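You operate a simulated robot arm through the tools that you are given. There is no shell and no other tool. Be economical: measure what you need, move in short steps, check, and stop when the job is done.

You run a simulated robot arm. Do the job below in one go: nothing can be reset, and whatever is moved stays where it is left.

Task
Set the yellow card's heat and drain its tank to the yellow mark.
Fine: card out of the bench drawer and left on the bench, drawer shut; red lever shut again. Set down upright: yellow card stand.

It is judged by the outcome, as a careful person would: the job done as asked, and still so three seconds after it is handed in. It fails if anything else is knocked over, pushed out of place, dropped, spilled or broken.

Robot
A 7-joint arm with a two-finger parallel gripper on a trunk, on a base that drives. Base frame: it is fixed to the floor where the robot stands at the start and does not move with it; the origin is under the middle of the robot, x ahead of it, y to its left, z up. Units: mm, degrees, N and s.
With the tool pointing down near the work surface it reaches from about 100 to 660 mm from the robot's upright axis, wherever it stands. Its first joint turns from -166.0 to 166.0 degrees. Places, roughly: drawer of the bench by tank three [600, 0, 700]; knob of tank two [500, 2200, 1000]; tank one [1400, 3800, 600]; tank three [1400, 1200, 600]; tank two [1400, 2200, 600]; top of the bench by tank three [800, 200, 900]. Payload 1.57 kg.
Tool frame: the origin (TCP) lies between the finger pads and is the grasp point; the fingertips stand 30 mm ahead of it; z points along the fingers, y is the line along which they close. Largest opening 80 mm; finger width 17, thickness 12; the body of the gripper, 40 by 82 mm, starts 80 mm behind the TCP.
Orientation is that of the tool frame in the base frame, as a unit quaternion [x, y, z, w]. With the fingers straight down and closing along the base's y, the tool's x points along the base's -x, its y along +y and its z along -z.

Tools
- The arm moves only by the tool step_arm. Its argument "targets" is a list of rows, each a list of 7 numbers: the finger opening in m, from 0 to 0.08, then the shift along the base's x, y, z in m, then the turn, a rotation vector about the base's x, y, z in degrees. In form: [[jaw, dx, dy, dz, ax, ay, az], ...]. A call has 1 to 8 rows; each row shifts and turns the commanded pose from where the row before left it. Each row takes 0.2 s and may step no farther than 50 mm and 8.6 degrees from the row before; otherwise, or with a gripper value out of range, the whole call is refused. A pose out of reach is approached as far as the arm can. The call stops where the force on the tool passes 40 N (or 10 N more than at its start, if that is more) or the arm is blocked; 0.2 s more then pass. The fingers move at their own pace (about 72 mm/s each) and stop on an object; they squeeze with about 40 N. The grip force told is the motor's: it shows also when the fingers shut on nothing. Time passes only in rows, and 0.2 s behind the last, so rows that do not move let the fingers close. The reply holds the time, the measured pose of the TCP, the force on the tool along the base axes, the opening and the grip force, in the units named above and with some noise, with the torque about the TCP (base axes, N m) and any sound that the robot's microphone picked up.
- Cameras (640 x 400 px; columns grow to the right, rows downward): "scene" is now at [-13.1, 110.9, 1595.8]; the picture's right is [-0.39, -0.92, 0.00], its down [-0.75, 0.31, -0.59] and it looks along [0.54, -0.23, -0.81] (base axes); focal length 253 px, centre (320, 200). "wrist" rides on the gripper at [72, -7, -122] in the tool frame; the picture's right is [0.09, 1.00, 0.00], its down [-0.84, 0.08, -0.54] and it looks along [-0.54, 0.05, 0.84] (tool axes); focal length 238 px, centre (320, 200). There is no depth. A picture from a camera that has moved, and an enlarged one, comes with that camera's place and axes in the base frame and with its lens.
- get_image(camera): a new picture of that camera. It takes no simulated time.
- move_column(by): slides the trunk up (or, below 0, down) by that many mm; the arm and the scene camera ride with it, the base frame stays. It gives what a move gives, with no picture.
- roll_base(legs): drives the robot by 1 to 6 legs, each [ahead, left, turn to the left] in mm, mm and degrees, along the robot's own axes; the way and the turn of a leg run together, so that a leg with both is an arc; at most 1500 mm and 180 degrees a leg. The arm and the cameras ride along, it lands a little off, and it stops where it bumps. It gives what a move gives.
- aim_head(pan, tilt): turns the head with the scene camera to pan (to the left, within 86 degrees either way) and tilt (down, from -29 to 69), counted from straight ahead of the robot. It gives what a move gives.
- enlarge(camera, box): a new picture of the part [left, top, right, bottom] of that camera's present view, enlarged. It takes no simulated time.
- hand_in(): hands the job in; it is judged then, once.

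Go step by step. Nothing tells you exact positions but the pictures and the camera data: compare them with the known pose of the tool, close in by small moves and look again before you grip or let go. The budget is 120 turns and 78 pictures, counting those below and the enlarged ones. Unless the task says otherwise, let go and move clear before handing in, and close with one line.

The tools are called after "Call:" as a command line: name --pt "numbers of a row" for each row, then --argument value for the rest, lists and objects as JSON in quotes. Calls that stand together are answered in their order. step_arm: Moves the arm, as the interface text tells. Its arguments: {"type":"object","properties":{"targets":{"type":"array","items":{"type":"array","items":{"type":"number"}}}},"required":["targets"]} The other tools are called the same way: move_column (by) slides the trunk up or down; roll_base (legs) drives the base; aim_head (pan, tilt) turns the head that bears the scene camera; get_image (camera) takes a picture; enlarge (camera, box) takes an enlarged picture of a part of a camera's view; hand_in () hands the job in.

At the start:

```text
time_s: 0.0
tool_pos: [454.3, -63.0, 1091.8]
tool_rot: [0.0, 1.0, 0.0, 0.001]
contact_force: [0.7, -1.3, 0.4]
wrist_torque: [-0.01, 0.01, 0.0]
opening: 79.9
grasp_force: 0.1
trunk travel left (down, up): [-425.0, 55.0]
robot x, y, heading: [-0.4, 3.8, 0.2]
head pan, tilt: [-22.7, 54.1]
```

scene: 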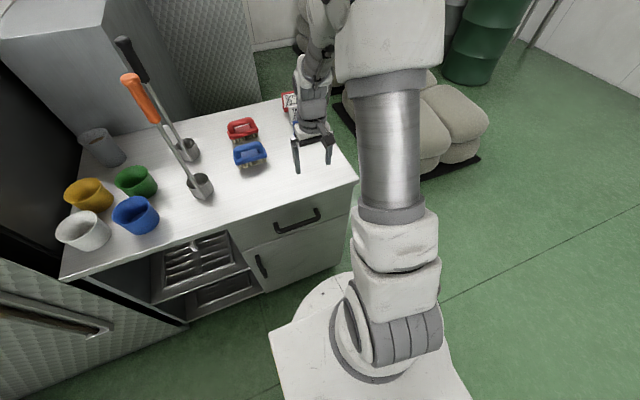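
wrist: 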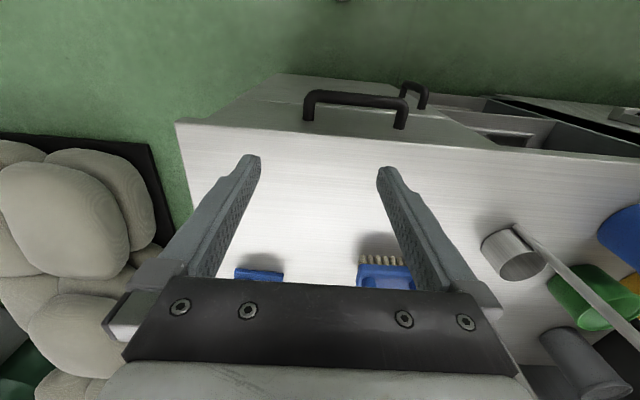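

I see the bench ahead with the drawer (dark bow handle) and brushes, cups and a scoop on top. I look around first for the tanks.

Call:
aim_head --pan 60 --tilt 15

Call:
get_image --camera "scene"

Call:
aim_head --pan 15 --tilt 30

Call:
get_image --camera "scene"

```text
time_s: 1.6
tool_pos: [454.9, -63.4, 1091.5]
tool_rot: [0.0, 1.0, 0.0, 0.0]
contact_force: [-0.1, 0.1, -1.1]
wrist_torque: [-0.02, 0.02, 0.01]
opening: 79.9
grasp_force: 0.0
trunk travel left (down, up): [-425.0, 55.0]
robot x, y, heading: [-2.4, 1.1, 0.2]
head pan, tilt: [60.0, 15.0]
```

```text
75 pictures are left
camera scene: at [-33.6, 220.0, 1654.9], right [0.87, -0.5, 0.0], down [-0.13, -0.22, -0.97], along [0.48, 0.84, -0.26], focal length 253 px, centre (320, 200)
```

scene: 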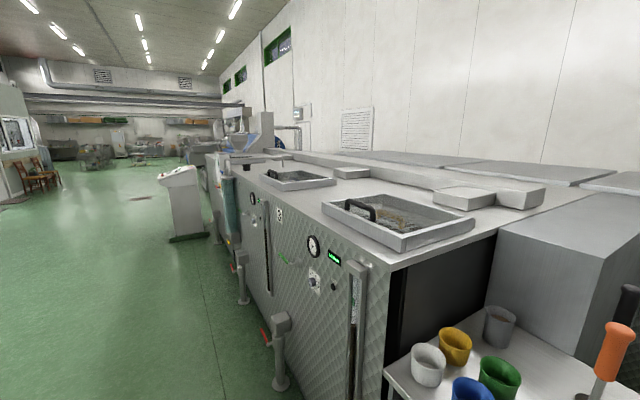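

```text
time_s: 2.7
tool_pos: [455.0, -62.9, 1092.2]
tool_rot: [0.001, 1.0, 0.0, 0.0]
contact_force: [-0.6, 0.1, 1.0]
wrist_torque: [0.0, 0.04, 0.0]
opening: 80.1
grasp_force: 0.1
trunk travel left (down, up): [-425.0, 55.0]
robot x, y, heading: [1.3, 3.2, 0.1]
head pan, tilt: [15.0, 30.0]
```

```text
74 pictures are left
camera scene: at [6.9, 162.6, 1630.8], right [0.26, -0.97, 0.0], down [-0.48, -0.13, -0.87], along [0.84, 0.22, -0.5], focal length 253 px, centre (320, 200)
```

scene: 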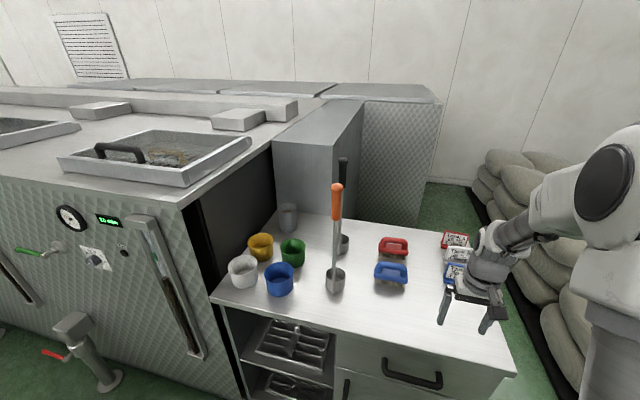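

The handle bar works out near [447, -3, 820]. I look closer at the tank panels, handle and stands on the bench.

Call:
enlarge --camera "scene" --box '[0, 170, 260, 400]'

Call:
enlarge --camera "scene" --box '[340, 210, 540, 400]'

Call:
aim_head --pan 65 --tilt 28

Call:
enlarge --camera "scene" --box '[150, 100, 450, 350]'

```text
1.74 times, centred on (130, 285) of scene
camera zoom: at [6.9, 162.6, 1630.8], right [0.26, -0.97, 0.0], down [-0.48, -0.13, -0.87], along [0.84, 0.22, -0.5], focal length 440 px, centre (650, 52)
```

zoom: 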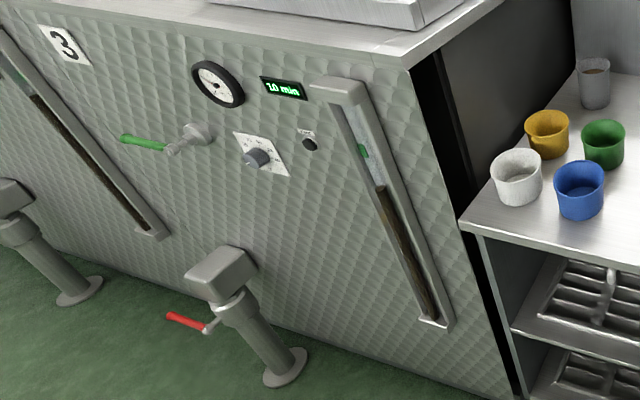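

```text
2.11 times, centred on (440, 305) of scene
camera zoom: at [6.9, 162.6, 1630.8], right [0.26, -0.97, 0.0], down [-0.48, -0.13, -0.87], along [0.84, 0.22, -0.5], focal length 533 px, centre (67, -21)
```

zoom: 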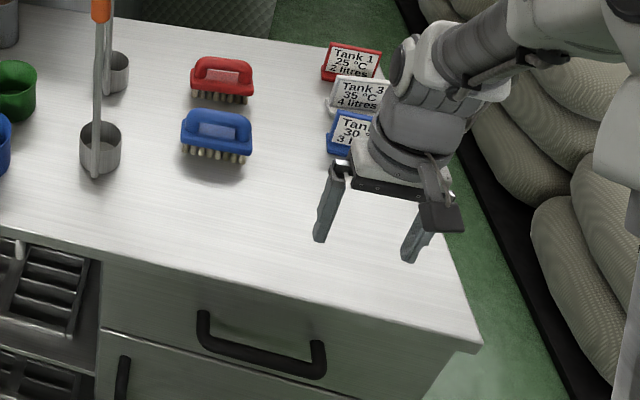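

```text
time_s: 3.9
tool_pos: [454.8, -63.3, 1092.0]
tool_rot: [0.0, 1.0, 0.001, -0.001]
contact_force: [0.0, -0.3, 0.7]
wrist_torque: [0.01, 0.0, -0.01]
opening: 80.1
grasp_force: 0.0
trunk travel left (down, up): [-425.0, 55.0]
robot x, y, heading: [3.0, 2.6, -0.1]
head pan, tilt: [65.0, 28.0]
```

```text
1.60 times, centred on (300, 225) of scene
camera zoom: at [-41.8, 221.7, 1633.9], right [0.91, -0.42, 0.0], down [-0.2, -0.43, -0.88], along [0.37, 0.8, -0.47], focal length 405 px, centre (352, 160)
```

zoom: 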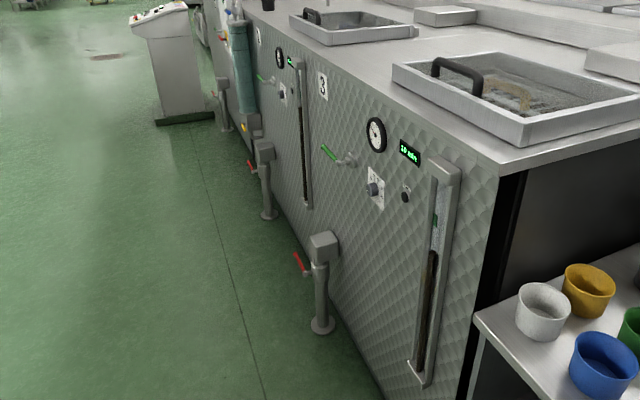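

Stands on the bench tell tank/heat/litres, so the yellow one should be in the drawer. I back the base up a bit and turn the tool so it can take the handle bar (closing across it, tilted forward-down).

Call:
roll_base --legs '[[-150, 0, 0]]'

Call:
step_arm --pt "0.08 0 0 0 0 0 -8.5" --pt "0.08 0 0 0 0 0 -8.5" --pt "0.08 0 0 0 0 0 -8.5" --pt "0.08 0 0 0 0 0 -8.5" --pt "0.08 0 0 0 0 0 -8.5" --pt "0.08 0 0 0 0 0 -8.5" --pt "0.08 0 0 0 0 0 -8.5" --pt "0.08 0 0 0 0 0 -8.5"

Call:
step_arm --pt "0.08 0 0 0 0 0 -8.5" --pt "0.08 0 0 0 0 0 -8.5" --pt "0.08 0 0 0 0 0 -5" --pt "0.08 0 0 0 0 -8.5 0" --pt "0.08 0 0 0 0 -8.5 0" --pt "0.08 0 0 0 0 -8.5 0" --pt "0.08 0 0 0 0 -8.5 0" --pt "0.08 0 0 0 0 -8.5 0"

Call:
aim_head --pan 0 --tilt 50

Call:
get_image --camera "scene"

Call:
get_image --camera "wrist"

```text
time_s: 5.5
tool_pos: [304.9, -63.0, 1092.2]
tool_rot: [0.0, 1.0, 0.0, 0.0]
contact_force: [-0.5, 0.4, 0.9]
wrist_torque: [-0.02, 0.02, 0.0]
opening: 79.7
grasp_force: 0.1
trunk travel left (down, up): [-425.0, 55.0]
robot x, y, heading: [-150.1, -0.5, -0.0]
head pan, tilt: [65.0, 28.0]
```

```text
time_s: 7.3
tool_pos: [305.4, -63.0, 1092.8]
tool_rot: [0.56, 0.828, -0.001, 0.0]
contact_force: [0.8, -0.7, -0.5]
wrist_torque: [0.02, 0.01, -0.03]
opening: 80.1
grasp_force: 0.0
trunk travel left (down, up): [-425.0, 55.0]
robot x, y, heading: [-148.5, 1.4, -0.0]
head pan, tilt: [65.0, 28.0]
```

```text
time_s: 9.1
tool_pos: [304.3, -63.8, 1091.4]
tool_rot: [0.659, 0.658, 0.257, 0.257]
contact_force: [0.3, -0.5, -0.6]
wrist_torque: [0.02, 0.0, 0.04]
opening: 79.6
grasp_force: 0.1
trunk travel left (down, up): [-425.0, 55.0]
robot x, y, heading: [-151.5, -0.9, 0.0]
head pan, tilt: [65.0, 28.0]
```

```text
time_s: 10.4
tool_pos: [305.1, -63.2, 1092.1]
tool_rot: [0.659, 0.659, 0.256, 0.256]
contact_force: [-0.5, -0.9, -0.1]
wrist_torque: [0.02, 0.02, 0.02]
opening: 80.2
grasp_force: 0.1
trunk travel left (down, up): [-425.0, 55.0]
robot x, y, heading: [-147.3, -0.4, -0.2]
head pan, tilt: [0.0, 50.0]
```

```text
70 pictures are left
camera scene: at [-152.9, 139.2, 1601.2], right [0.0, -1.0, 0.0], down [-0.77, 0.0, -0.64], along [0.64, 0.0, -0.77], focal length 253 px, centre (320, 200)
```

scene: 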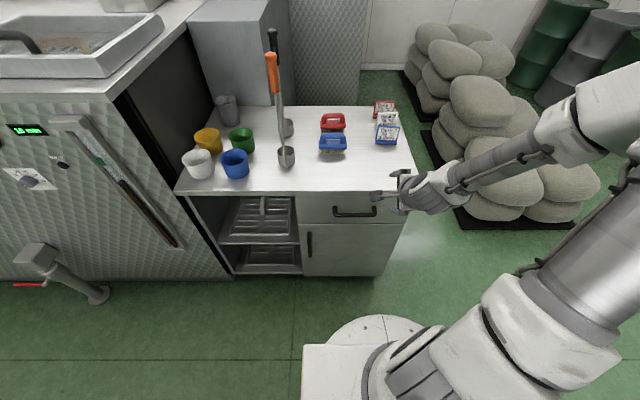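

```text
69 pictures are left
camera wrist: at [218.2, 10.3, 1177.3], right [0.73, 0.09, 0.67], down [-0.31, -0.84, 0.45], along [0.6, -0.54, -0.59], focal length 238 px, centre (320, 200)
```

wrist: 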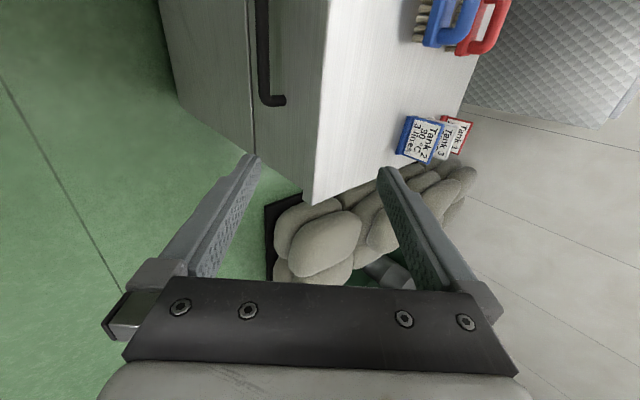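

The handle centre fits [447, 5, 815] from both views. I move to a pre-grasp in front of it and look again.

Call:
step_arm --pt "0.05 0.01 0.03 -0.03 0 0 0" --pt "0.05 0.01 0.03 -0.035 0 0 0" --pt "0.05 0.005 0.008 -0.045 0 0 0" --pt "0.05 0.01 0 -0.045 0 0 0" --pt "0.05 0.02 0 -0.04 0 0 0" --pt "0.05 0.02 0 -0.03 0 0 0" --pt "0.05 0 0 0 0 0 0"

Call:
get_image --camera "wrist"

Call:
enlarge --camera "scene" --box '[280, 150, 440, 250]'

```text
time_s: 12.0
tool_pos: [379.3, 4.7, 867.5]
tool_rot: [0.659, 0.659, 0.256, 0.256]
contact_force: [-0.1, 0.3, 0.3]
wrist_torque: [0.02, -0.04, -0.01]
opening: 50.1
grasp_force: 0.1
trunk travel left (down, up): [-425.0, 55.0]
robot x, y, heading: [-150.9, -1.3, 0.1]
head pan, tilt: [0.0, 50.0]
```

```text
68 pictures are left
camera wrist: at [293.0, 77.5, 951.2], right [0.73, 0.09, 0.67], down [-0.31, -0.84, 0.45], along [0.6, -0.54, -0.59], focal length 238 px, centre (320, 200)
```

wrist: 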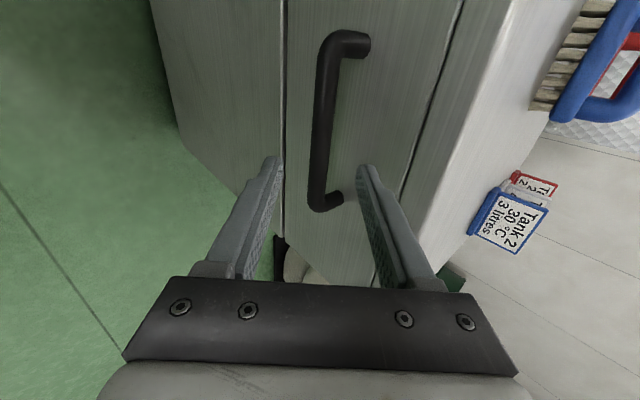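

```text
4.00 times, centred on (360, 200) of scene
camera zoom: at [-152.8, 139.2, 1601.2], right [0.0, -1.0, 0.0], down [-0.77, 0.0, -0.64], along [0.64, 0.0, -0.77], focal length 1013 px, centre (160, 200)
```

zoom: 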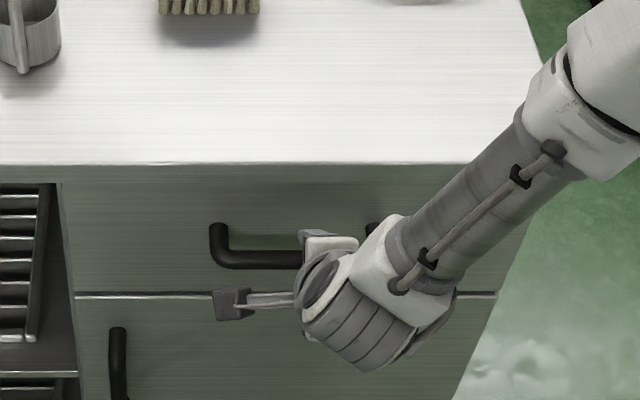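

From the closer views the bar is at about [446, 4, 787], 18 mm thick, with about 44 mm of stand-off. I approach along the tool axis in two bites.

Call:
step_arm --pt "0.042 -0.0035 0 -0.0032 0 0 0" --pt "0.042 0.02 0 -0.022 0 0 0" --pt "0.042 0.02 0 -0.022 0 0 0"

Call:
get_image --camera "wrist"

```text
time_s: 12.8
tool_pos: [416.1, 4.4, 818.2]
tool_rot: [0.659, 0.659, 0.256, 0.256]
contact_force: [0.3, -0.7, 0.1]
wrist_torque: [0.01, 0.02, -0.01]
opening: 42.0
grasp_force: 0.1
trunk travel left (down, up): [-425.0, 55.0]
robot x, y, heading: [-149.3, 1.4, 0.2]
head pan, tilt: [0.0, 50.0]
```

```text
66 pictures are left
camera wrist: at [329.4, 76.8, 904.1], right [0.73, 0.09, 0.67], down [-0.31, -0.84, 0.45], along [0.6, -0.54, -0.59], focal length 238 px, centre (320, 200)
```

wrist: 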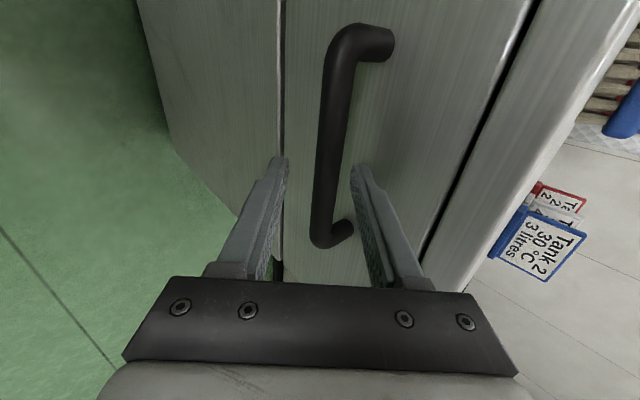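

The bar is centred between the tips. I advance the last 26 mm and close.

Call:
step_arm --pt "0.042 0.012 0 -0.013 0 0 0" --pt "0.042 0.009 0 -0.009 0 0 0" --pt "0.0 0 0 0 0 0 0" --pt "0.0 0 0 0 0 0 0" --pt "0.0 0 0 0 0 0 0"

Call:
get_image --camera "wrist"

```text
time_s: 14.0
tool_pos: [438.4, 4.6, 799.5]
tool_rot: [0.659, 0.657, 0.259, 0.259]
contact_force: [6.5, 2.6, 22.5]
wrist_torque: [-0.22, -0.48, -0.05]
opening: 20.0
grasp_force: 33.1
trunk travel left (down, up): [-425.0, 55.0]
robot x, y, heading: [-156.3, -1.4, 0.0]
head pan, tilt: [0.0, 50.0]
```

```text
65 pictures are left
camera wrist: at [351.6, 77.2, 885.2], right [0.73, 0.09, 0.68], down [-0.31, -0.84, 0.45], along [0.61, -0.54, -0.58], focal length 238 px, centre (320, 200)
```

wrist: 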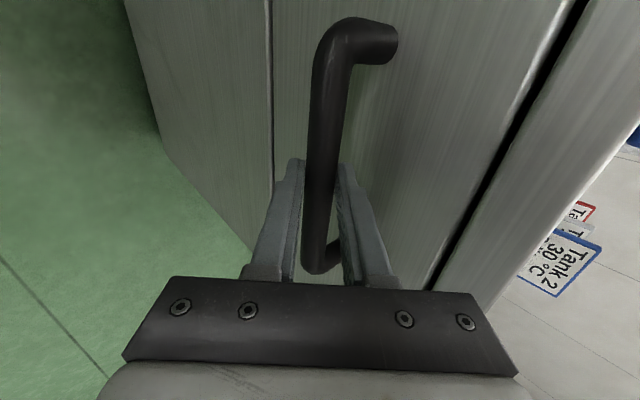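

Gripped. I relieve the vertical strain and pull the drawer with a base move.

Call:
step_arm --pt "0.0 0 0 0.003 0 0 0" --pt "0.0 -0.02 0 0 0 0 0" --pt "0.0 -0.02 0 0 0 0 0"

Call:
roll_base --legs '[[-180, 0, 0]]'

Call:
get_image --camera "scene"

```text
time_s: 14.8
tool_pos: [394.2, 4.8, 800.4]
tool_rot: [0.66, 0.659, 0.256, 0.256]
contact_force: [-1.7, -2.2, 17.8]
wrist_torque: [0.13, -0.21, 0.29]
opening: 19.6
grasp_force: 33.7
trunk travel left (down, up): [-425.0, 55.0]
robot x, y, heading: [-150.5, 0.1, -0.1]
head pan, tilt: [0.0, 50.0]
```

```text
time_s: 16.6
tool_pos: [218.1, 4.1, 800.0]
tool_rot: [0.66, 0.659, 0.257, 0.256]
contact_force: [-2.1, -9.4, 6.8]
wrist_torque: [-0.39, 0.04, -0.26]
opening: 19.6
grasp_force: 33.7
trunk travel left (down, up): [-425.0, 55.0]
robot x, y, heading: [-329.5, -2.1, -0.1]
head pan, tilt: [0.0, 50.0]
```

```text
64 pictures are left
camera scene: at [-331.1, 138.7, 1601.3], right [0.0, -1.0, 0.0], down [-0.77, 0.0, -0.64], along [0.64, 0.0, -0.77], focal length 253 px, centre (320, 200)
```

scene: 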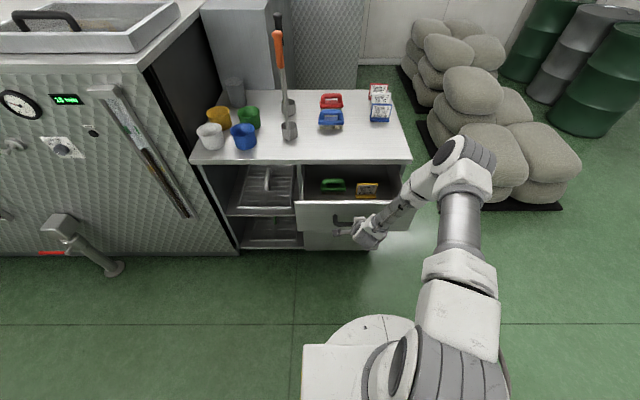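

The drawer is open; a green brush and the yellow card are visible. I zoom in to read it.

Call:
enlarge --camera "scene" --box '[290, 150, 418, 230]'

Call:
enlarge --camera "scene" --box '[348, 175, 388, 205]'

```text
5.00 times, centred on (354, 190) of scene
camera zoom: at [-331.1, 138.7, 1601.3], right [0.0, -1.0, 0.0], down [-0.77, 0.0, -0.64], along [0.64, 0.0, -0.77], focal length 1266 px, centre (150, 250)
```

zoom: 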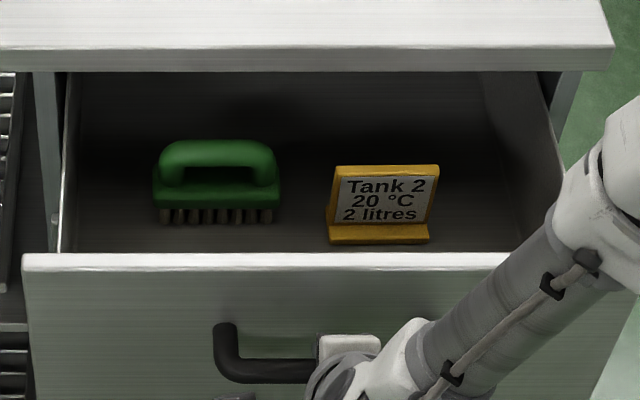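

```text
13.33 times, centred on (368, 190) of scene
camera zoom: at [-331.1, 138.7, 1601.3], right [0.0, -1.0, 0.0], down [-0.77, 0.0, -0.64], along [0.64, 0.0, -0.77], focal length 3376 px, centre (-320, 333)
```

zoom: 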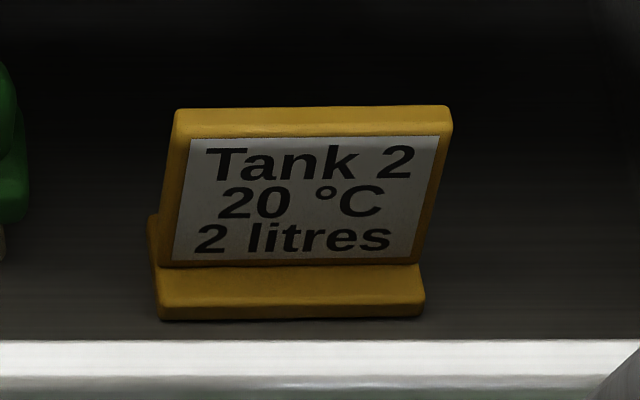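

Yellow card: Tank 2, 20 °C, 2 litres. I let go of the handle, back off along the tool axis, rise, set the tool straight down and drive closer for the card.

Call:
step_arm --pt "0.042 0 0 0 0 0 0" --pt "0.042 0 0 0 0 0 0" --pt "0.042 -0.027 0 0.029 0 0 0" --pt "0.042 -0.027 0 0.029 0 0 0" --pt "0.042 0 0 0.05 0 0 0" --pt "0.06 0 0 0.05 0 8.5 0" --pt "0.06 0 0 0.05 0 8.5 0" --pt "0.06 0 0 0 0 8.5 0"

Call:
step_arm --pt "0.06 0.03 -0.02 0 0 8.5 0" --pt "0.06 0.03 -0.02 0 0 8.5 0" --pt "0.06 0 0 0 0 0 0"

Call:
roll_base --legs '[[130, 0, 0]]'

Call:
get_image --camera "wrist"

Call:
get_image --camera "scene"

```text
time_s: 18.4
tool_pos: [166.6, 6.5, 1009.9]
tool_rot: [0.699, 0.699, 0.105, 0.105]
contact_force: [-0.3, 0.5, 0.2]
wrist_torque: [0.03, -0.02, 0.0]
opening: 60.0
grasp_force: 0.1
trunk travel left (down, up): [-425.0, 55.0]
robot x, y, heading: [-326.1, -4.5, 0.1]
head pan, tilt: [0.0, 50.0]
```

```text
time_s: 19.2
tool_pos: [225.3, -35.2, 1006.9]
tool_rot: [0.708, 0.707, -0.001, 0.0]
contact_force: [0.1, -0.7, 0.3]
wrist_torque: [-0.01, 0.0, 0.01]
opening: 59.9
grasp_force: 0.0
trunk travel left (down, up): [-425.0, 55.0]
robot x, y, heading: [-323.5, -1.7, -0.1]
head pan, tilt: [0.0, 50.0]
```

```text
time_s: 20.8
tool_pos: [356.4, -35.4, 1007.8]
tool_rot: [0.707, 0.707, -0.001, 0.0]
contact_force: [-0.4, -0.7, 0.3]
wrist_torque: [-0.02, -0.03, 0.04]
opening: 59.8
grasp_force: 0.0
trunk travel left (down, up): [-425.0, 55.0]
robot x, y, heading: [-200.2, 4.3, -0.3]
head pan, tilt: [0.0, 50.0]
```

```text
61 pictures are left
camera wrist: at [350.4, 37.7, 1129.1], right [1.0, 0.09, 0.0], down [0.08, -0.84, 0.54], along [0.05, -0.54, -0.84], focal length 238 px, centre (320, 200)
```

wrist: 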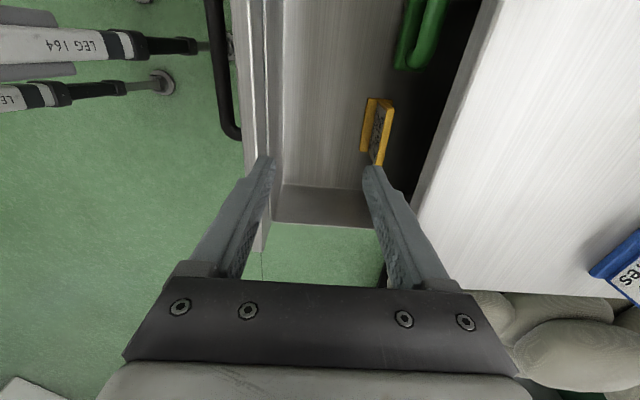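

```text
60 pictures are left
camera scene: at [-200.0, 139.2, 1601.2], right [0.0, -1.0, 0.0], down [-0.77, 0.0, -0.64], along [0.64, 0.0, -0.77], focal length 253 px, centre (320, 200)
```

scene: 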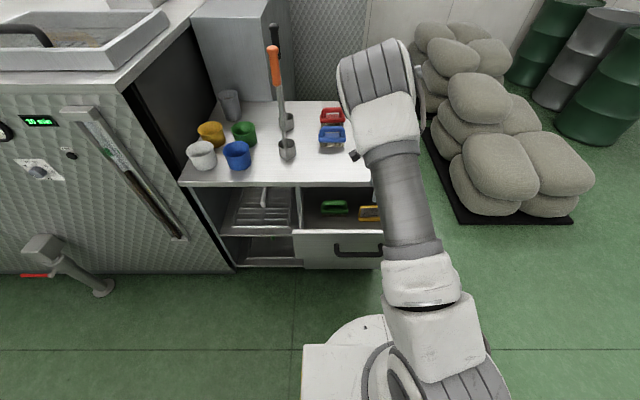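

The card is deep in the drawer, near [458, -70, 770], too close under the bench edge. I put closed fingers inside behind the drawer front and pull it out some 100 mm more.

Call:
step_arm --pt "0.0 -0.01 0.04 -0.03 0 0 0" --pt "0.0 -0.01 0 -0.045 0 0 0" --pt "0.0 0 0 -0.045 0 0 0" --pt "0.0 0 0 -0.045 0 0 0" --pt "0.0 0 0 0 0 0 0"

Call:
step_arm --pt "0.0 -0.02 0 0 0 0 0" --pt "0.0 -0.02 0 0 0 0 0" --pt "0.0 -0.02 0 0 0 0 0" --pt "0.0 -0.02 0 0 0 0 0" --pt "0.0 -0.02 0 0 0 0 0" --pt "0.0 -0.02 0 0 0 0 0" --pt "0.0 -0.02 0 0 0 0 0"

Call:
get_image --camera "wrist"

```text
refused: row 1 steps farther than a row can; nothing moved
```

```text
time_s: 22.4
tool_pos: [215.8, -34.4, 1008.6]
tool_rot: [0.707, 0.708, -0.001, 0.001]
contact_force: [-0.7, 0.0, 0.1]
wrist_torque: [-0.02, 0.03, -0.01]
opening: 0.0
grasp_force: 21.3
trunk travel left (down, up): [-425.0, 55.0]
robot x, y, heading: [-196.3, 1.1, 0.1]
head pan, tilt: [0.0, 50.0]
```

```text
59 pictures are left
camera wrist: at [210.1, 38.3, 1128.7], right [1.0, 0.09, 0.0], down [0.08, -0.84, 0.54], along [0.05, -0.54, -0.84], focal length 238 px, centre (320, 200)
```

wrist: 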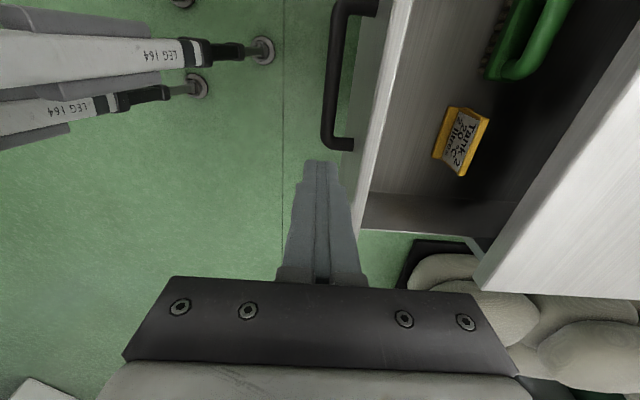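

No harm: the first call was refused and the pull ran in free air. A third view confirms the card top at about [459, -65, 778]; now I do the move in smaller rows.

Call:
step_arm --pt "0.0 0.04 0.02 0 0 0 0" --pt "0.0 0.04 0.02 0 0 0 0" --pt "0.0 0.04 0 -0.02 0 0 0" --pt "0.0 0 0 -0.045 0 0 0" --pt "0.0 0 0 -0.045 0 0 0" --pt "0.0 0 0 -0.045 0 0 0" --pt "0.0 0 0 -0.013 0 0 0"

Call:
step_arm --pt "0.0 -0.02 0 0 0 0 0" --pt "0.0 -0.02 0 0 0 0 0" --pt "0.0 -0.02 0 0 0 0 0" --pt "0.0 -0.02 0 0 0 0 0" --pt "0.0 -0.02 0 0 0 0 0" --pt "0.0 -0.02 0 0 0 0 0" --pt "0.0 -0.02 0 0 0 0 0"

Call:
get_image --camera "wrist"

```text
time_s: 23.9
tool_pos: [337.6, 5.4, 839.8]
tool_rot: [0.707, 0.707, 0.0, 0.001]
contact_force: [-0.3, 0.1, 0.2]
wrist_torque: [0.04, 0.01, 0.01]
opening: 0.0
grasp_force: 21.5
trunk travel left (down, up): [-425.0, 55.0]
robot x, y, heading: [-192.8, -1.8, 0.1]
head pan, tilt: [0.0, 50.0]
```

```text
time_s: 25.6
tool_pos: [194.8, 3.1, 838.4]
tool_rot: [0.707, 0.707, -0.002, 0.0]
contact_force: [0.0, -1.6, 0.9]
wrist_torque: [0.0, 0.02, 0.03]
opening: 0.0
grasp_force: 20.9
trunk travel left (down, up): [-425.0, 55.0]
robot x, y, heading: [-196.6, 5.7, 0.2]
head pan, tilt: [0.0, 50.0]
```

```text
58 pictures are left
camera wrist: at [189.0, 76.6, 960.6], right [1.0, 0.09, 0.0], down [0.08, -0.84, 0.54], along [0.05, -0.54, -0.84], focal length 238 px, centre (320, 200)
```

wrist: 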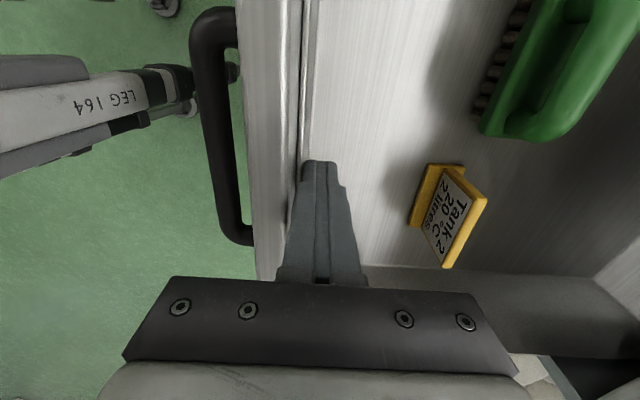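

The drawer came further out; the card ridge is now about x=350, y from -27 to -113, z≈778. I rise and go above it for a closer look.

Call:
step_arm --pt "0.0 0.003 0 0.045 0 0 0" --pt "0.0 0 0 0.04 0 0 0" --pt "0.06 0.04 -0.02 0 0 0 0" --pt "0.06 0.04 -0.02 0 0 0 0" --pt "0.06 0.04 -0.02 0 0 0 0" --pt "0.06 0.032 -0.013 0 0 0 0" --pt "0.06 0 0 -0.04 0 0 0" --pt "0.06 0 0 0 0 0 0"

Call:
get_image --camera "wrist"

```text
time_s: 27.4
tool_pos: [350.1, -70.2, 883.9]
tool_rot: [0.707, 0.707, -0.001, 0.001]
contact_force: [-0.5, 0.2, 0.3]
wrist_torque: [0.01, -0.03, 0.0]
opening: 59.9
grasp_force: 0.1
trunk travel left (down, up): [-425.0, 55.0]
robot x, y, heading: [-198.2, 1.2, 0.2]
head pan, tilt: [0.0, 50.0]
```

```text
57 pictures are left
camera wrist: at [344.9, 3.3, 1006.3], right [1.0, 0.09, 0.0], down [0.08, -0.84, 0.54], along [0.05, -0.54, -0.84], focal length 238 px, centre (320, 200)
```

wrist: 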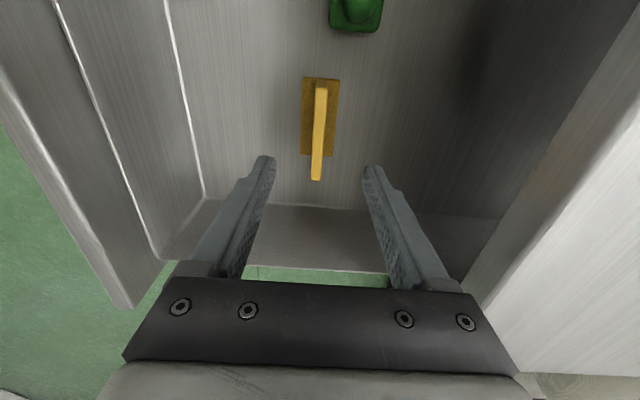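

The ridge is at x≈350, centred y≈-71. I descend with a slight tilt matching its lean, then look before gripping.

Call:
step_arm --pt "0.05 -0.002 0 -0.045 0 8 0" --pt "0.04 0 0 -0.045 0 0 0" --pt "0.04 0 0 -0.025 0 0 0" --pt "0.04 0 0 0 0 0 0"

Call:
get_image --camera "wrist"

```text
time_s: 28.4
tool_pos: [349.3, -69.3, 769.3]
tool_rot: [0.705, 0.706, -0.05, -0.049]
contact_force: [-0.1, 0.8, -0.7]
wrist_torque: [-0.01, 0.01, -0.03]
opening: 39.8
grasp_force: 0.2
trunk travel left (down, up): [-425.0, 55.0]
robot x, y, heading: [-197.0, 0.5, 0.2]
head pan, tilt: [0.0, 50.0]
```

```text
56 pictures are left
camera wrist: at [360.8, 4.2, 891.3], right [0.99, 0.09, -0.14], down [0.15, -0.84, 0.53], along [-0.07, -0.54, -0.84], focal length 238 px, centre (320, 200)
```

wrist: 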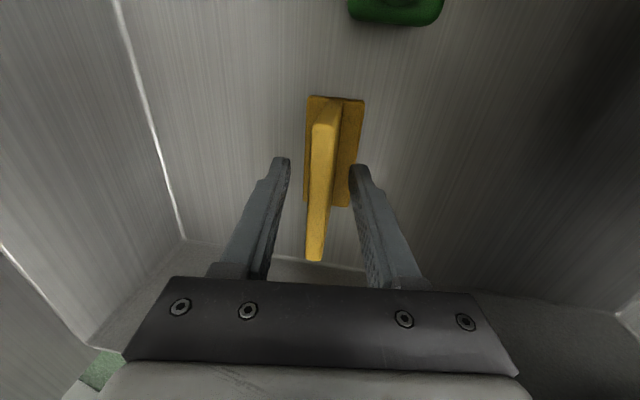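

The plate is centred between the fingers. Down 6 mm, close and lift slightly.

Call:
step_arm --pt "0.04 0 0 -0.006 0 0 0" --pt "0.0 0 0 0 0 0 0" --pt "0.0 0 0 0 0 0 0" --pt "0.0 0 0 0 0 0 0" --pt "0.0 0 0 0.03 0 0 0"

Call:
get_image --camera "wrist"

```text
time_s: 29.6
tool_pos: [347.8, -68.9, 794.1]
tool_rot: [0.705, 0.706, -0.051, -0.05]
contact_force: [-0.7, -0.7, -0.7]
wrist_torque: [0.03, 0.0, 0.01]
opening: 11.5
grasp_force: 28.7
trunk travel left (down, up): [-425.0, 55.0]
robot x, y, heading: [-197.5, 0.1, -0.2]
head pan, tilt: [0.0, 50.0]
```

```text
55 pictures are left
camera wrist: at [360.1, 4.0, 914.5], right [0.99, 0.09, -0.14], down [0.15, -0.84, 0.53], along [-0.07, -0.54, -0.84], focal length 238 px, centre (320, 200)
```

wrist: 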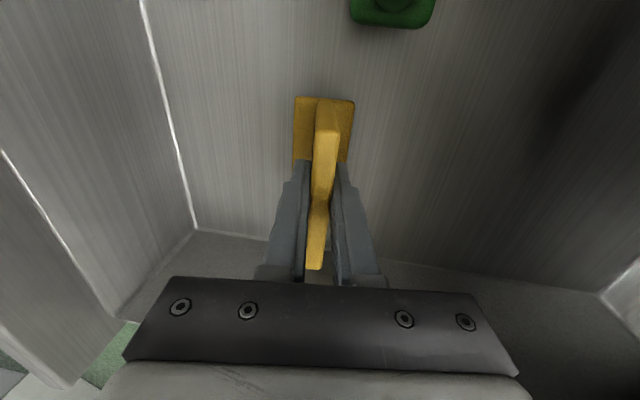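

Card held. I lift it clear above bench height, drive slightly closer, and look before lowering onto the free front part of the bench.

Call:
step_arm --pt "0.0 0 0 0.04 0 0 0" --pt "0.0 0 0 0.045 0 0 0" --pt "0.0 0 0 0.045 0 0 0" --pt "0.0 0 0 0.045 0 0 0" --pt "0.0 0 0 0.045 0 0 0"

Call:
roll_base --legs '[[70, 0, 0]]'

Call:
step_arm --pt "0.0 0.035 0 0 0 0 0" --pt "0.0 0.035 0 0 0 0 0" --pt "0.0 0.035 0 0 0 0 0" --pt "0.0 0 0 0 0 0 0"

Call:
get_image --camera "scene"

Call:
get_image --camera "wrist"

```text
time_s: 30.8
tool_pos: [349.3, -68.0, 1013.3]
tool_rot: [0.705, 0.706, -0.051, -0.049]
contact_force: [0.2, 0.2, -0.8]
wrist_torque: [0.0, -0.01, 0.02]
opening: 11.4
grasp_force: 28.9
trunk travel left (down, up): [-425.0, 55.0]
robot x, y, heading: [-197.4, -4.5, -0.2]
head pan, tilt: [0.0, 50.0]
```

```text
time_s: 31.9
tool_pos: [420.0, -69.4, 1013.4]
tool_rot: [0.705, 0.705, -0.05, -0.05]
contact_force: [-0.8, -0.6, -1.5]
wrist_torque: [-0.02, -0.03, -0.01]
opening: 11.1
grasp_force: 29.0
trunk travel left (down, up): [-425.0, 55.0]
robot x, y, heading: [-124.5, 1.3, 0.0]
head pan, tilt: [0.0, 50.0]
```

```text
time_s: 32.9
tool_pos: [525.9, -68.6, 1014.4]
tool_rot: [0.705, 0.705, -0.05, -0.05]
contact_force: [0.2, -0.5, -0.2]
wrist_torque: [0.04, -0.01, 0.0]
opening: 11.3
grasp_force: 28.9
trunk travel left (down, up): [-425.0, 55.0]
robot x, y, heading: [-130.1, 0.1, 0.2]
head pan, tilt: [0.0, 50.0]
```

```text
54 pictures are left
camera scene: at [-130.2, 139.2, 1601.2], right [0.0, -1.0, 0.0], down [-0.77, 0.0, -0.64], along [0.64, 0.0, -0.77], focal length 253 px, centre (320, 200)
```

scene: 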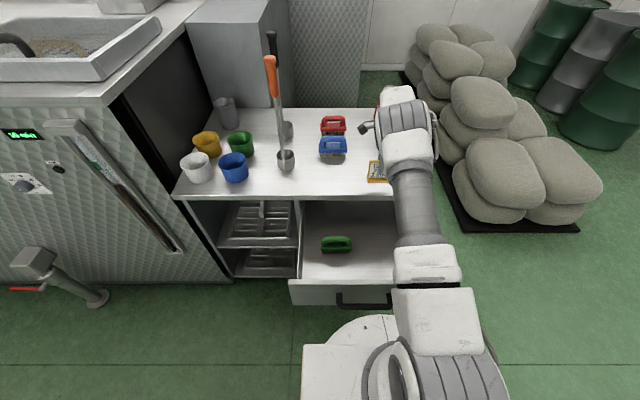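

```text
53 pictures are left
camera wrist: at [535.9, 3.9, 1134.6], right [0.99, 0.09, -0.14], down [0.15, -0.84, 0.53], along [-0.07, -0.54, -0.84], focal length 238 px, centre (320, 200)
```

wrist: 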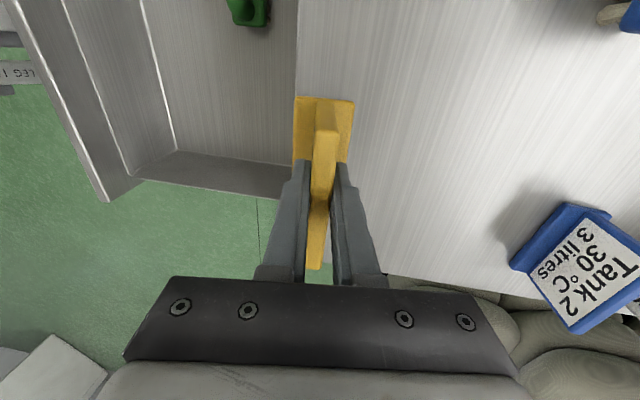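

The foot is just past the bench edge; I go 35 mm further in, then lower slowly until contact.

Call:
roll_base --legs '[[35, 0, 0]]'

Call:
step_arm --pt "0.0 0 0 -0.03 0 0 0" --pt "0.0 0 0 -0.015 0 0 0" --pt "0.0 0 0 0 0 0 0"

Call:
get_image --camera "wrist"

Call:
enlarge --camera "scene" --box '[300, 100, 460, 200]'

```text
time_s: 33.8
tool_pos: [559.2, -69.2, 1012.3]
tool_rot: [0.706, 0.705, -0.051, -0.05]
contact_force: [-1.1, 0.4, -1.2]
wrist_torque: [-0.01, -0.01, 0.0]
opening: 11.4
grasp_force: 28.8
trunk travel left (down, up): [-425.0, 55.0]
robot x, y, heading: [-92.8, 3.9, -0.0]
head pan, tilt: [0.0, 50.0]
```

```text
time_s: 34.6
tool_pos: [559.7, -69.7, 969.3]
tool_rot: [0.706, 0.705, -0.05, -0.048]
contact_force: [-0.8, 0.0, 5.4]
wrist_torque: [-0.04, -0.08, 0.02]
opening: 11.3
grasp_force: 29.4
trunk travel left (down, up): [-425.0, 55.0]
robot x, y, heading: [-89.5, 1.2, -0.1]
head pan, tilt: [0.0, 50.0]
```

```text
52 pictures are left
camera wrist: at [570.6, 4.7, 1090.8], right [0.99, 0.09, -0.14], down [0.15, -0.84, 0.53], along [-0.07, -0.54, -0.84], focal length 238 px, centre (320, 200)
```

wrist: 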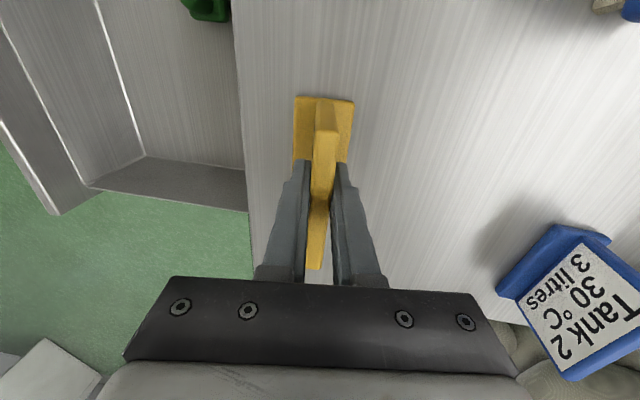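

```text
4.00 times, centred on (380, 150) of scene
camera zoom: at [-96.2, 139.3, 1601.3], right [0.0, -1.0, 0.0], down [-0.77, 0.0, -0.64], along [0.64, 0.0, -0.77], focal length 1013 px, centre (80, 400)
```

zoom: 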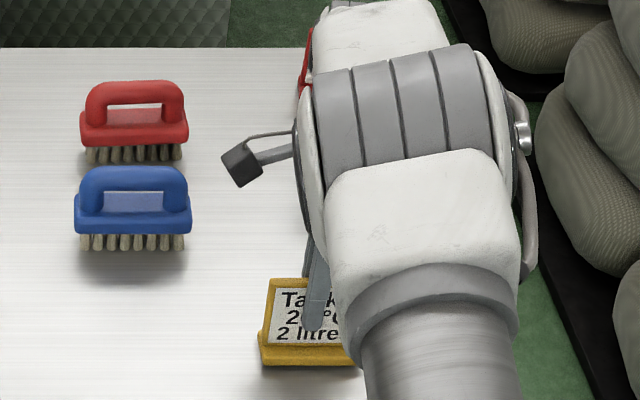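

There are first signs of contact (5 N). I lower in small steps.

Call:
step_arm --pt "0.0 0 0 -0.002 0 0 0" --pt "0.0 0 0 0 0 0 0"

```text
time_s: 35.2
tool_pos: [559.8, -68.4, 969.1]
tool_rot: [0.705, 0.706, -0.048, -0.048]
contact_force: [-1.3, 0.6, 19.1]
wrist_torque: [0.01, -0.2, 0.0]
opening: 11.4
grasp_force: 28.8
trunk travel left (down, up): [-425.0, 55.0]
robot x, y, heading: [-97.3, 0.9, 0.0]
head pan, tilt: [0.0, 50.0]
```

The card sits on the bench. I let go, rise, and check that it stands.

Call:
step_arm --pt "0.0 0 0 0.001 0 0 0" --pt "0.04 0 0 0 0 0 0" --pt "0.04 0 0 0 0 0 0" --pt "0.04 0 0 0.03 0 0 0" --pt "0.04 0 0 0.04 0 0 0" --pt "0.04 0 0 0.03 0 0 0"

Call:
get_image --camera "wrist"

```text
time_s: 36.6
tool_pos: [559.0, -67.5, 1067.7]
tool_rot: [0.705, 0.705, -0.05, -0.049]
contact_force: [0.3, -0.3, 1.0]
wrist_torque: [0.02, -0.02, 0.02]
opening: 40.0
grasp_force: 0.1
trunk travel left (down, up): [-425.0, 55.0]
robot x, y, heading: [-92.8, 3.1, -0.2]
head pan, tilt: [0.0, 50.0]
```

```text
50 pictures are left
camera wrist: at [569.8, 5.2, 1188.7], right [0.99, 0.09, -0.14], down [0.15, -0.84, 0.53], along [-0.07, -0.54, -0.84], focal length 238 px, centre (320, 200)
```

wrist: 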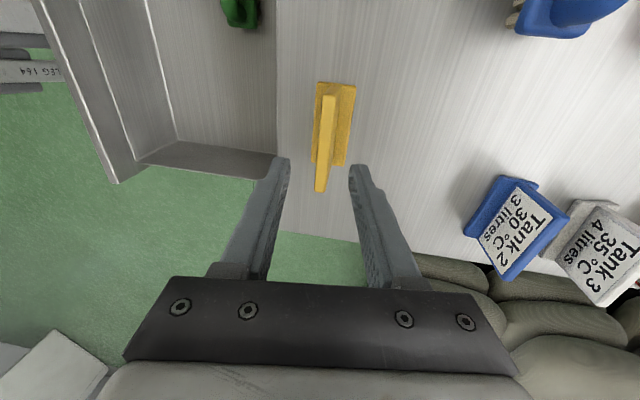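

The card stands upright on the bench. Now I back off and tilt the tool to push the drawer shut with closed fingertips.

Call:
roll_base --legs '[[-340, 0, 0]]'

Call:
step_arm --pt "0.0 -0.03 0.02 0 0 -8.5 0" --pt "0.0 -0.03 0.02 0 0 -8.5 0" --pt "0.0 -0.03 0.02 0 0 -8.5 0" --pt "0.0 -0.03 0.012 0 0 -8.5 0" --pt "0.0 -0.02 0 0 0 -8.5 0" --pt "0.0 0 0 0 0 -8 0" --pt "0.0 0 0 0 0 0 0"

Call:
get_image --camera "wrist"

Call:
get_image --camera "scene"

```text
time_s: 39.4
tool_pos: [218.4, -69.0, 1066.3]
tool_rot: [0.705, 0.706, -0.05, -0.048]
contact_force: [0.0, -0.1, -0.6]
wrist_torque: [0.01, -0.01, -0.02]
opening: 40.0
grasp_force: 0.1
trunk travel left (down, up): [-425.0, 55.0]
robot x, y, heading: [-431.5, -4.0, 0.0]
head pan, tilt: [0.0, 50.0]
```

```text
time_s: 41.0
tool_pos: [77.7, 4.4, 1067.2]
tool_rot: [0.658, 0.659, 0.256, 0.257]
contact_force: [-0.3, -0.1, -0.9]
wrist_torque: [-0.03, -0.03, -0.01]
opening: 0.0
grasp_force: 21.3
trunk travel left (down, up): [-425.0, 55.0]
robot x, y, heading: [-432.1, -1.3, 0.1]
head pan, tilt: [0.0, 50.0]
```

```text
49 pictures are left
camera wrist: at [-8.1, 76.7, 1152.1], right [0.73, 0.09, 0.67], down [-0.31, -0.84, 0.45], along [0.6, -0.54, -0.59], focal length 238 px, centre (320, 200)
```

wrist: 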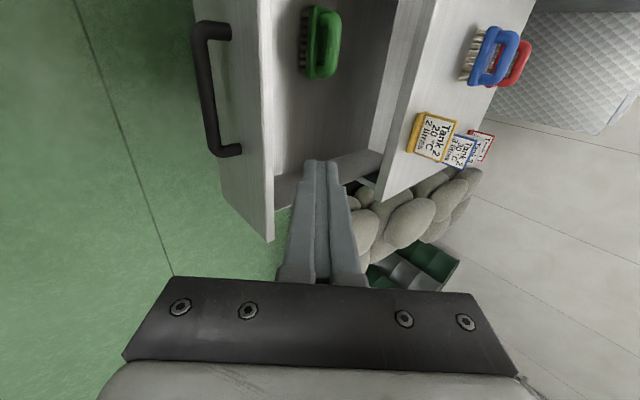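

```text
48 pictures are left
camera scene: at [-435.8, 139.1, 1601.2], right [0.0, -1.0, 0.0], down [-0.77, 0.0, -0.64], along [0.64, 0.0, -0.77], focal length 253 px, centre (320, 200)
```

scene: 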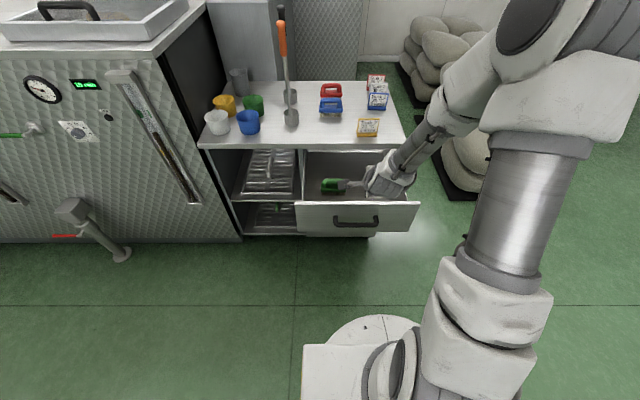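

The handle bar is at x≈119, so the front is near 163. I lower to just above the handle and push with the base gently.

Call:
step_arm --pt "0.0 0 0 -0.045 0 0 0" --pt "0.0 0 0 -0.045 0 0 0" --pt "0.0 0 0 -0.045 0 0 0" --pt "0.0 0 0 -0.045 0 0 0" --pt "0.0 0.02 0 -0.03 0 0 0" --pt "0.0 0 0 0 0 0 0"

Call:
get_image --camera "wrist"

```text
time_s: 42.4
tool_pos: [98.9, 3.9, 856.4]
tool_rot: [0.659, 0.659, 0.256, 0.257]
contact_force: [-0.1, 0.1, 0.0]
wrist_torque: [0.02, -0.04, 0.03]
opening: 0.2
grasp_force: 20.8
trunk travel left (down, up): [-425.0, 55.0]
robot x, y, heading: [-431.9, 3.2, -0.1]
head pan, tilt: [0.0, 50.0]
```

```text
47 pictures are left
camera wrist: at [12.4, 77.3, 941.2], right [0.73, 0.09, 0.67], down [-0.31, -0.84, 0.45], along [0.6, -0.54, -0.59], focal length 238 px, centre (320, 200)
```

wrist: 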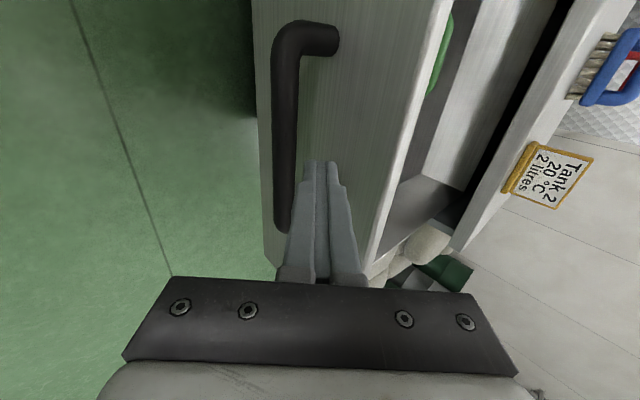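

The tips face the drawer front above the handle. I push with the base, then finish with the arm.

Call:
roll_base --legs '[[150, 0, 0], [150, 0, 0]]'

Call:
step_arm --pt "0.0 0.015 0 0 0 0 0" --pt "0.0 0.015 0 0 0 0 0" --pt "0.0 0.01 0 0 0 0 0" --pt "0.0 0.008 0 0 0 0 0" --pt "0.0 0.008 0 0 0 0 0" --pt "0.0 0.008 0 0 0 0 0" --pt "0.0 0.006 0 0 0 0 0" --pt "0.0 0.006 0 0 0 0 0"

Call:
get_image --camera "wrist"

```text
time_s: 45.2
tool_pos: [398.2, 4.3, 856.1]
tool_rot: [0.659, 0.659, 0.256, 0.257]
contact_force: [0.6, -1.0, -0.3]
wrist_torque: [0.0, 0.01, -0.01]
opening: 0.1
grasp_force: 21.6
trunk travel left (down, up): [-425.0, 55.0]
robot x, y, heading: [-133.7, 0.1, 0.1]
head pan, tilt: [0.0, 50.0]
```

```text
time_s: 47.0
tool_pos: [464.1, 5.3, 854.3]
tool_rot: [0.661, 0.661, 0.253, 0.251]
contact_force: [-15.3, -1.3, 12.8]
wrist_torque: [-0.02, -0.11, -0.01]
opening: 0.0
grasp_force: 20.9
trunk travel left (down, up): [-425.0, 55.0]
robot x, y, heading: [-134.6, 1.0, -0.0]
head pan, tilt: [0.0, 50.0]
stopped in row 8: the force on the tool passed its limit at 47 N (the readings are from after the stop); the commanded pose is now the measured one
```

```text
46 pictures are left
camera wrist: at [377.8, 78.6, 941.1], right [0.74, 0.09, 0.66], down [-0.3, -0.84, 0.45], along [0.6, -0.54, -0.59], focal length 238 px, centre (320, 200)
```

wrist: 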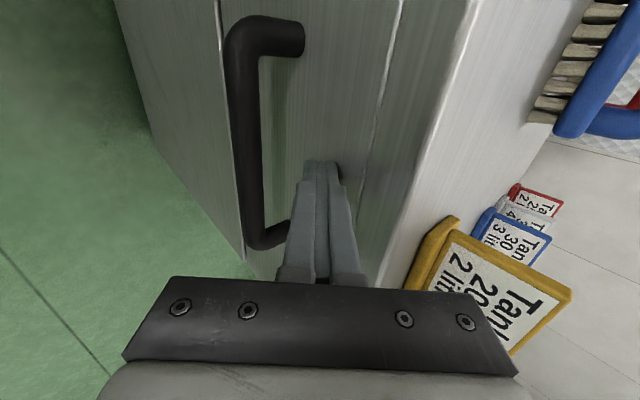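

The drawer is shut against its stop. I back off, then drive towards tank 2 and look at its panel.

Call:
step_arm --pt "0.0 -0.027 0 0.029 0 0 0" --pt "0.0 -0.03 0 0.03 0 0 0" --pt "0.0 -0.03 0 0.04 0 0 0" --pt "0.0 -0.03 0 0.04 0 0 0"

Call:
roll_base --legs '[[-270, 0, 0], [0, 1500, 0], [0, 450, 0]]'

Call:
aim_head --pan 0 --tilt 38

Call:
get_image --camera "scene"

```text
time_s: 48.0
tool_pos: [348.1, 5.2, 992.4]
tool_rot: [0.661, 0.66, 0.254, 0.252]
contact_force: [0.4, 0.6, -0.6]
wrist_torque: [0.01, -0.01, 0.02]
opening: 0.0
grasp_force: 21.0
trunk travel left (down, up): [-425.0, 55.0]
robot x, y, heading: [-136.4, 1.1, 0.1]
head pan, tilt: [0.0, 50.0]
```

```text
time_s: 64.8
tool_pos: [94.2, 1956.1, 993.6]
tool_rot: [0.665, 0.656, 0.251, 0.253]
contact_force: [0.6, -0.2, -0.2]
wrist_torque: [0.03, 0.01, -0.01]
opening: 0.0
grasp_force: 20.7
trunk travel left (down, up): [-425.0, 55.0]
robot x, y, heading: [-388.3, 1961.2, -0.6]
head pan, tilt: [0.0, 50.0]
```

```text
time_s: 65.6
tool_pos: [95.8, 1955.4, 992.8]
tool_rot: [0.665, 0.656, 0.251, 0.254]
contact_force: [0.5, 0.3, -0.4]
wrist_torque: [0.01, -0.01, -0.01]
opening: 0.0
grasp_force: 21.2
trunk travel left (down, up): [-425.0, 55.0]
robot x, y, heading: [-388.1, 1955.0, -0.6]
head pan, tilt: [0.0, 38.0]
```

```text
45 pictures are left
camera scene: at [-379.9, 2095.6, 1618.3], right [-0.01, -1.0, 0.0], down [-0.62, 0.01, -0.79], along [0.79, -0.01, -0.62], focal length 253 px, centre (320, 200)
```

scene: 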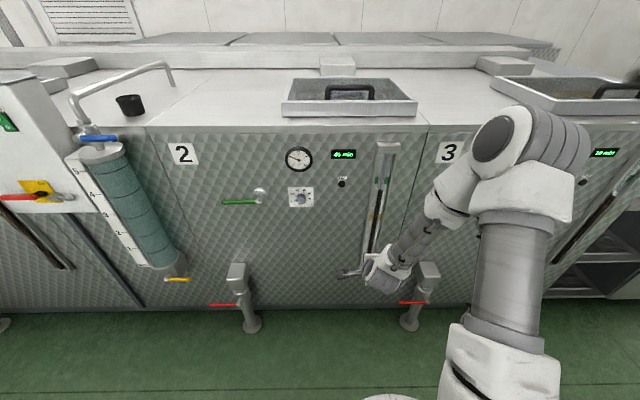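

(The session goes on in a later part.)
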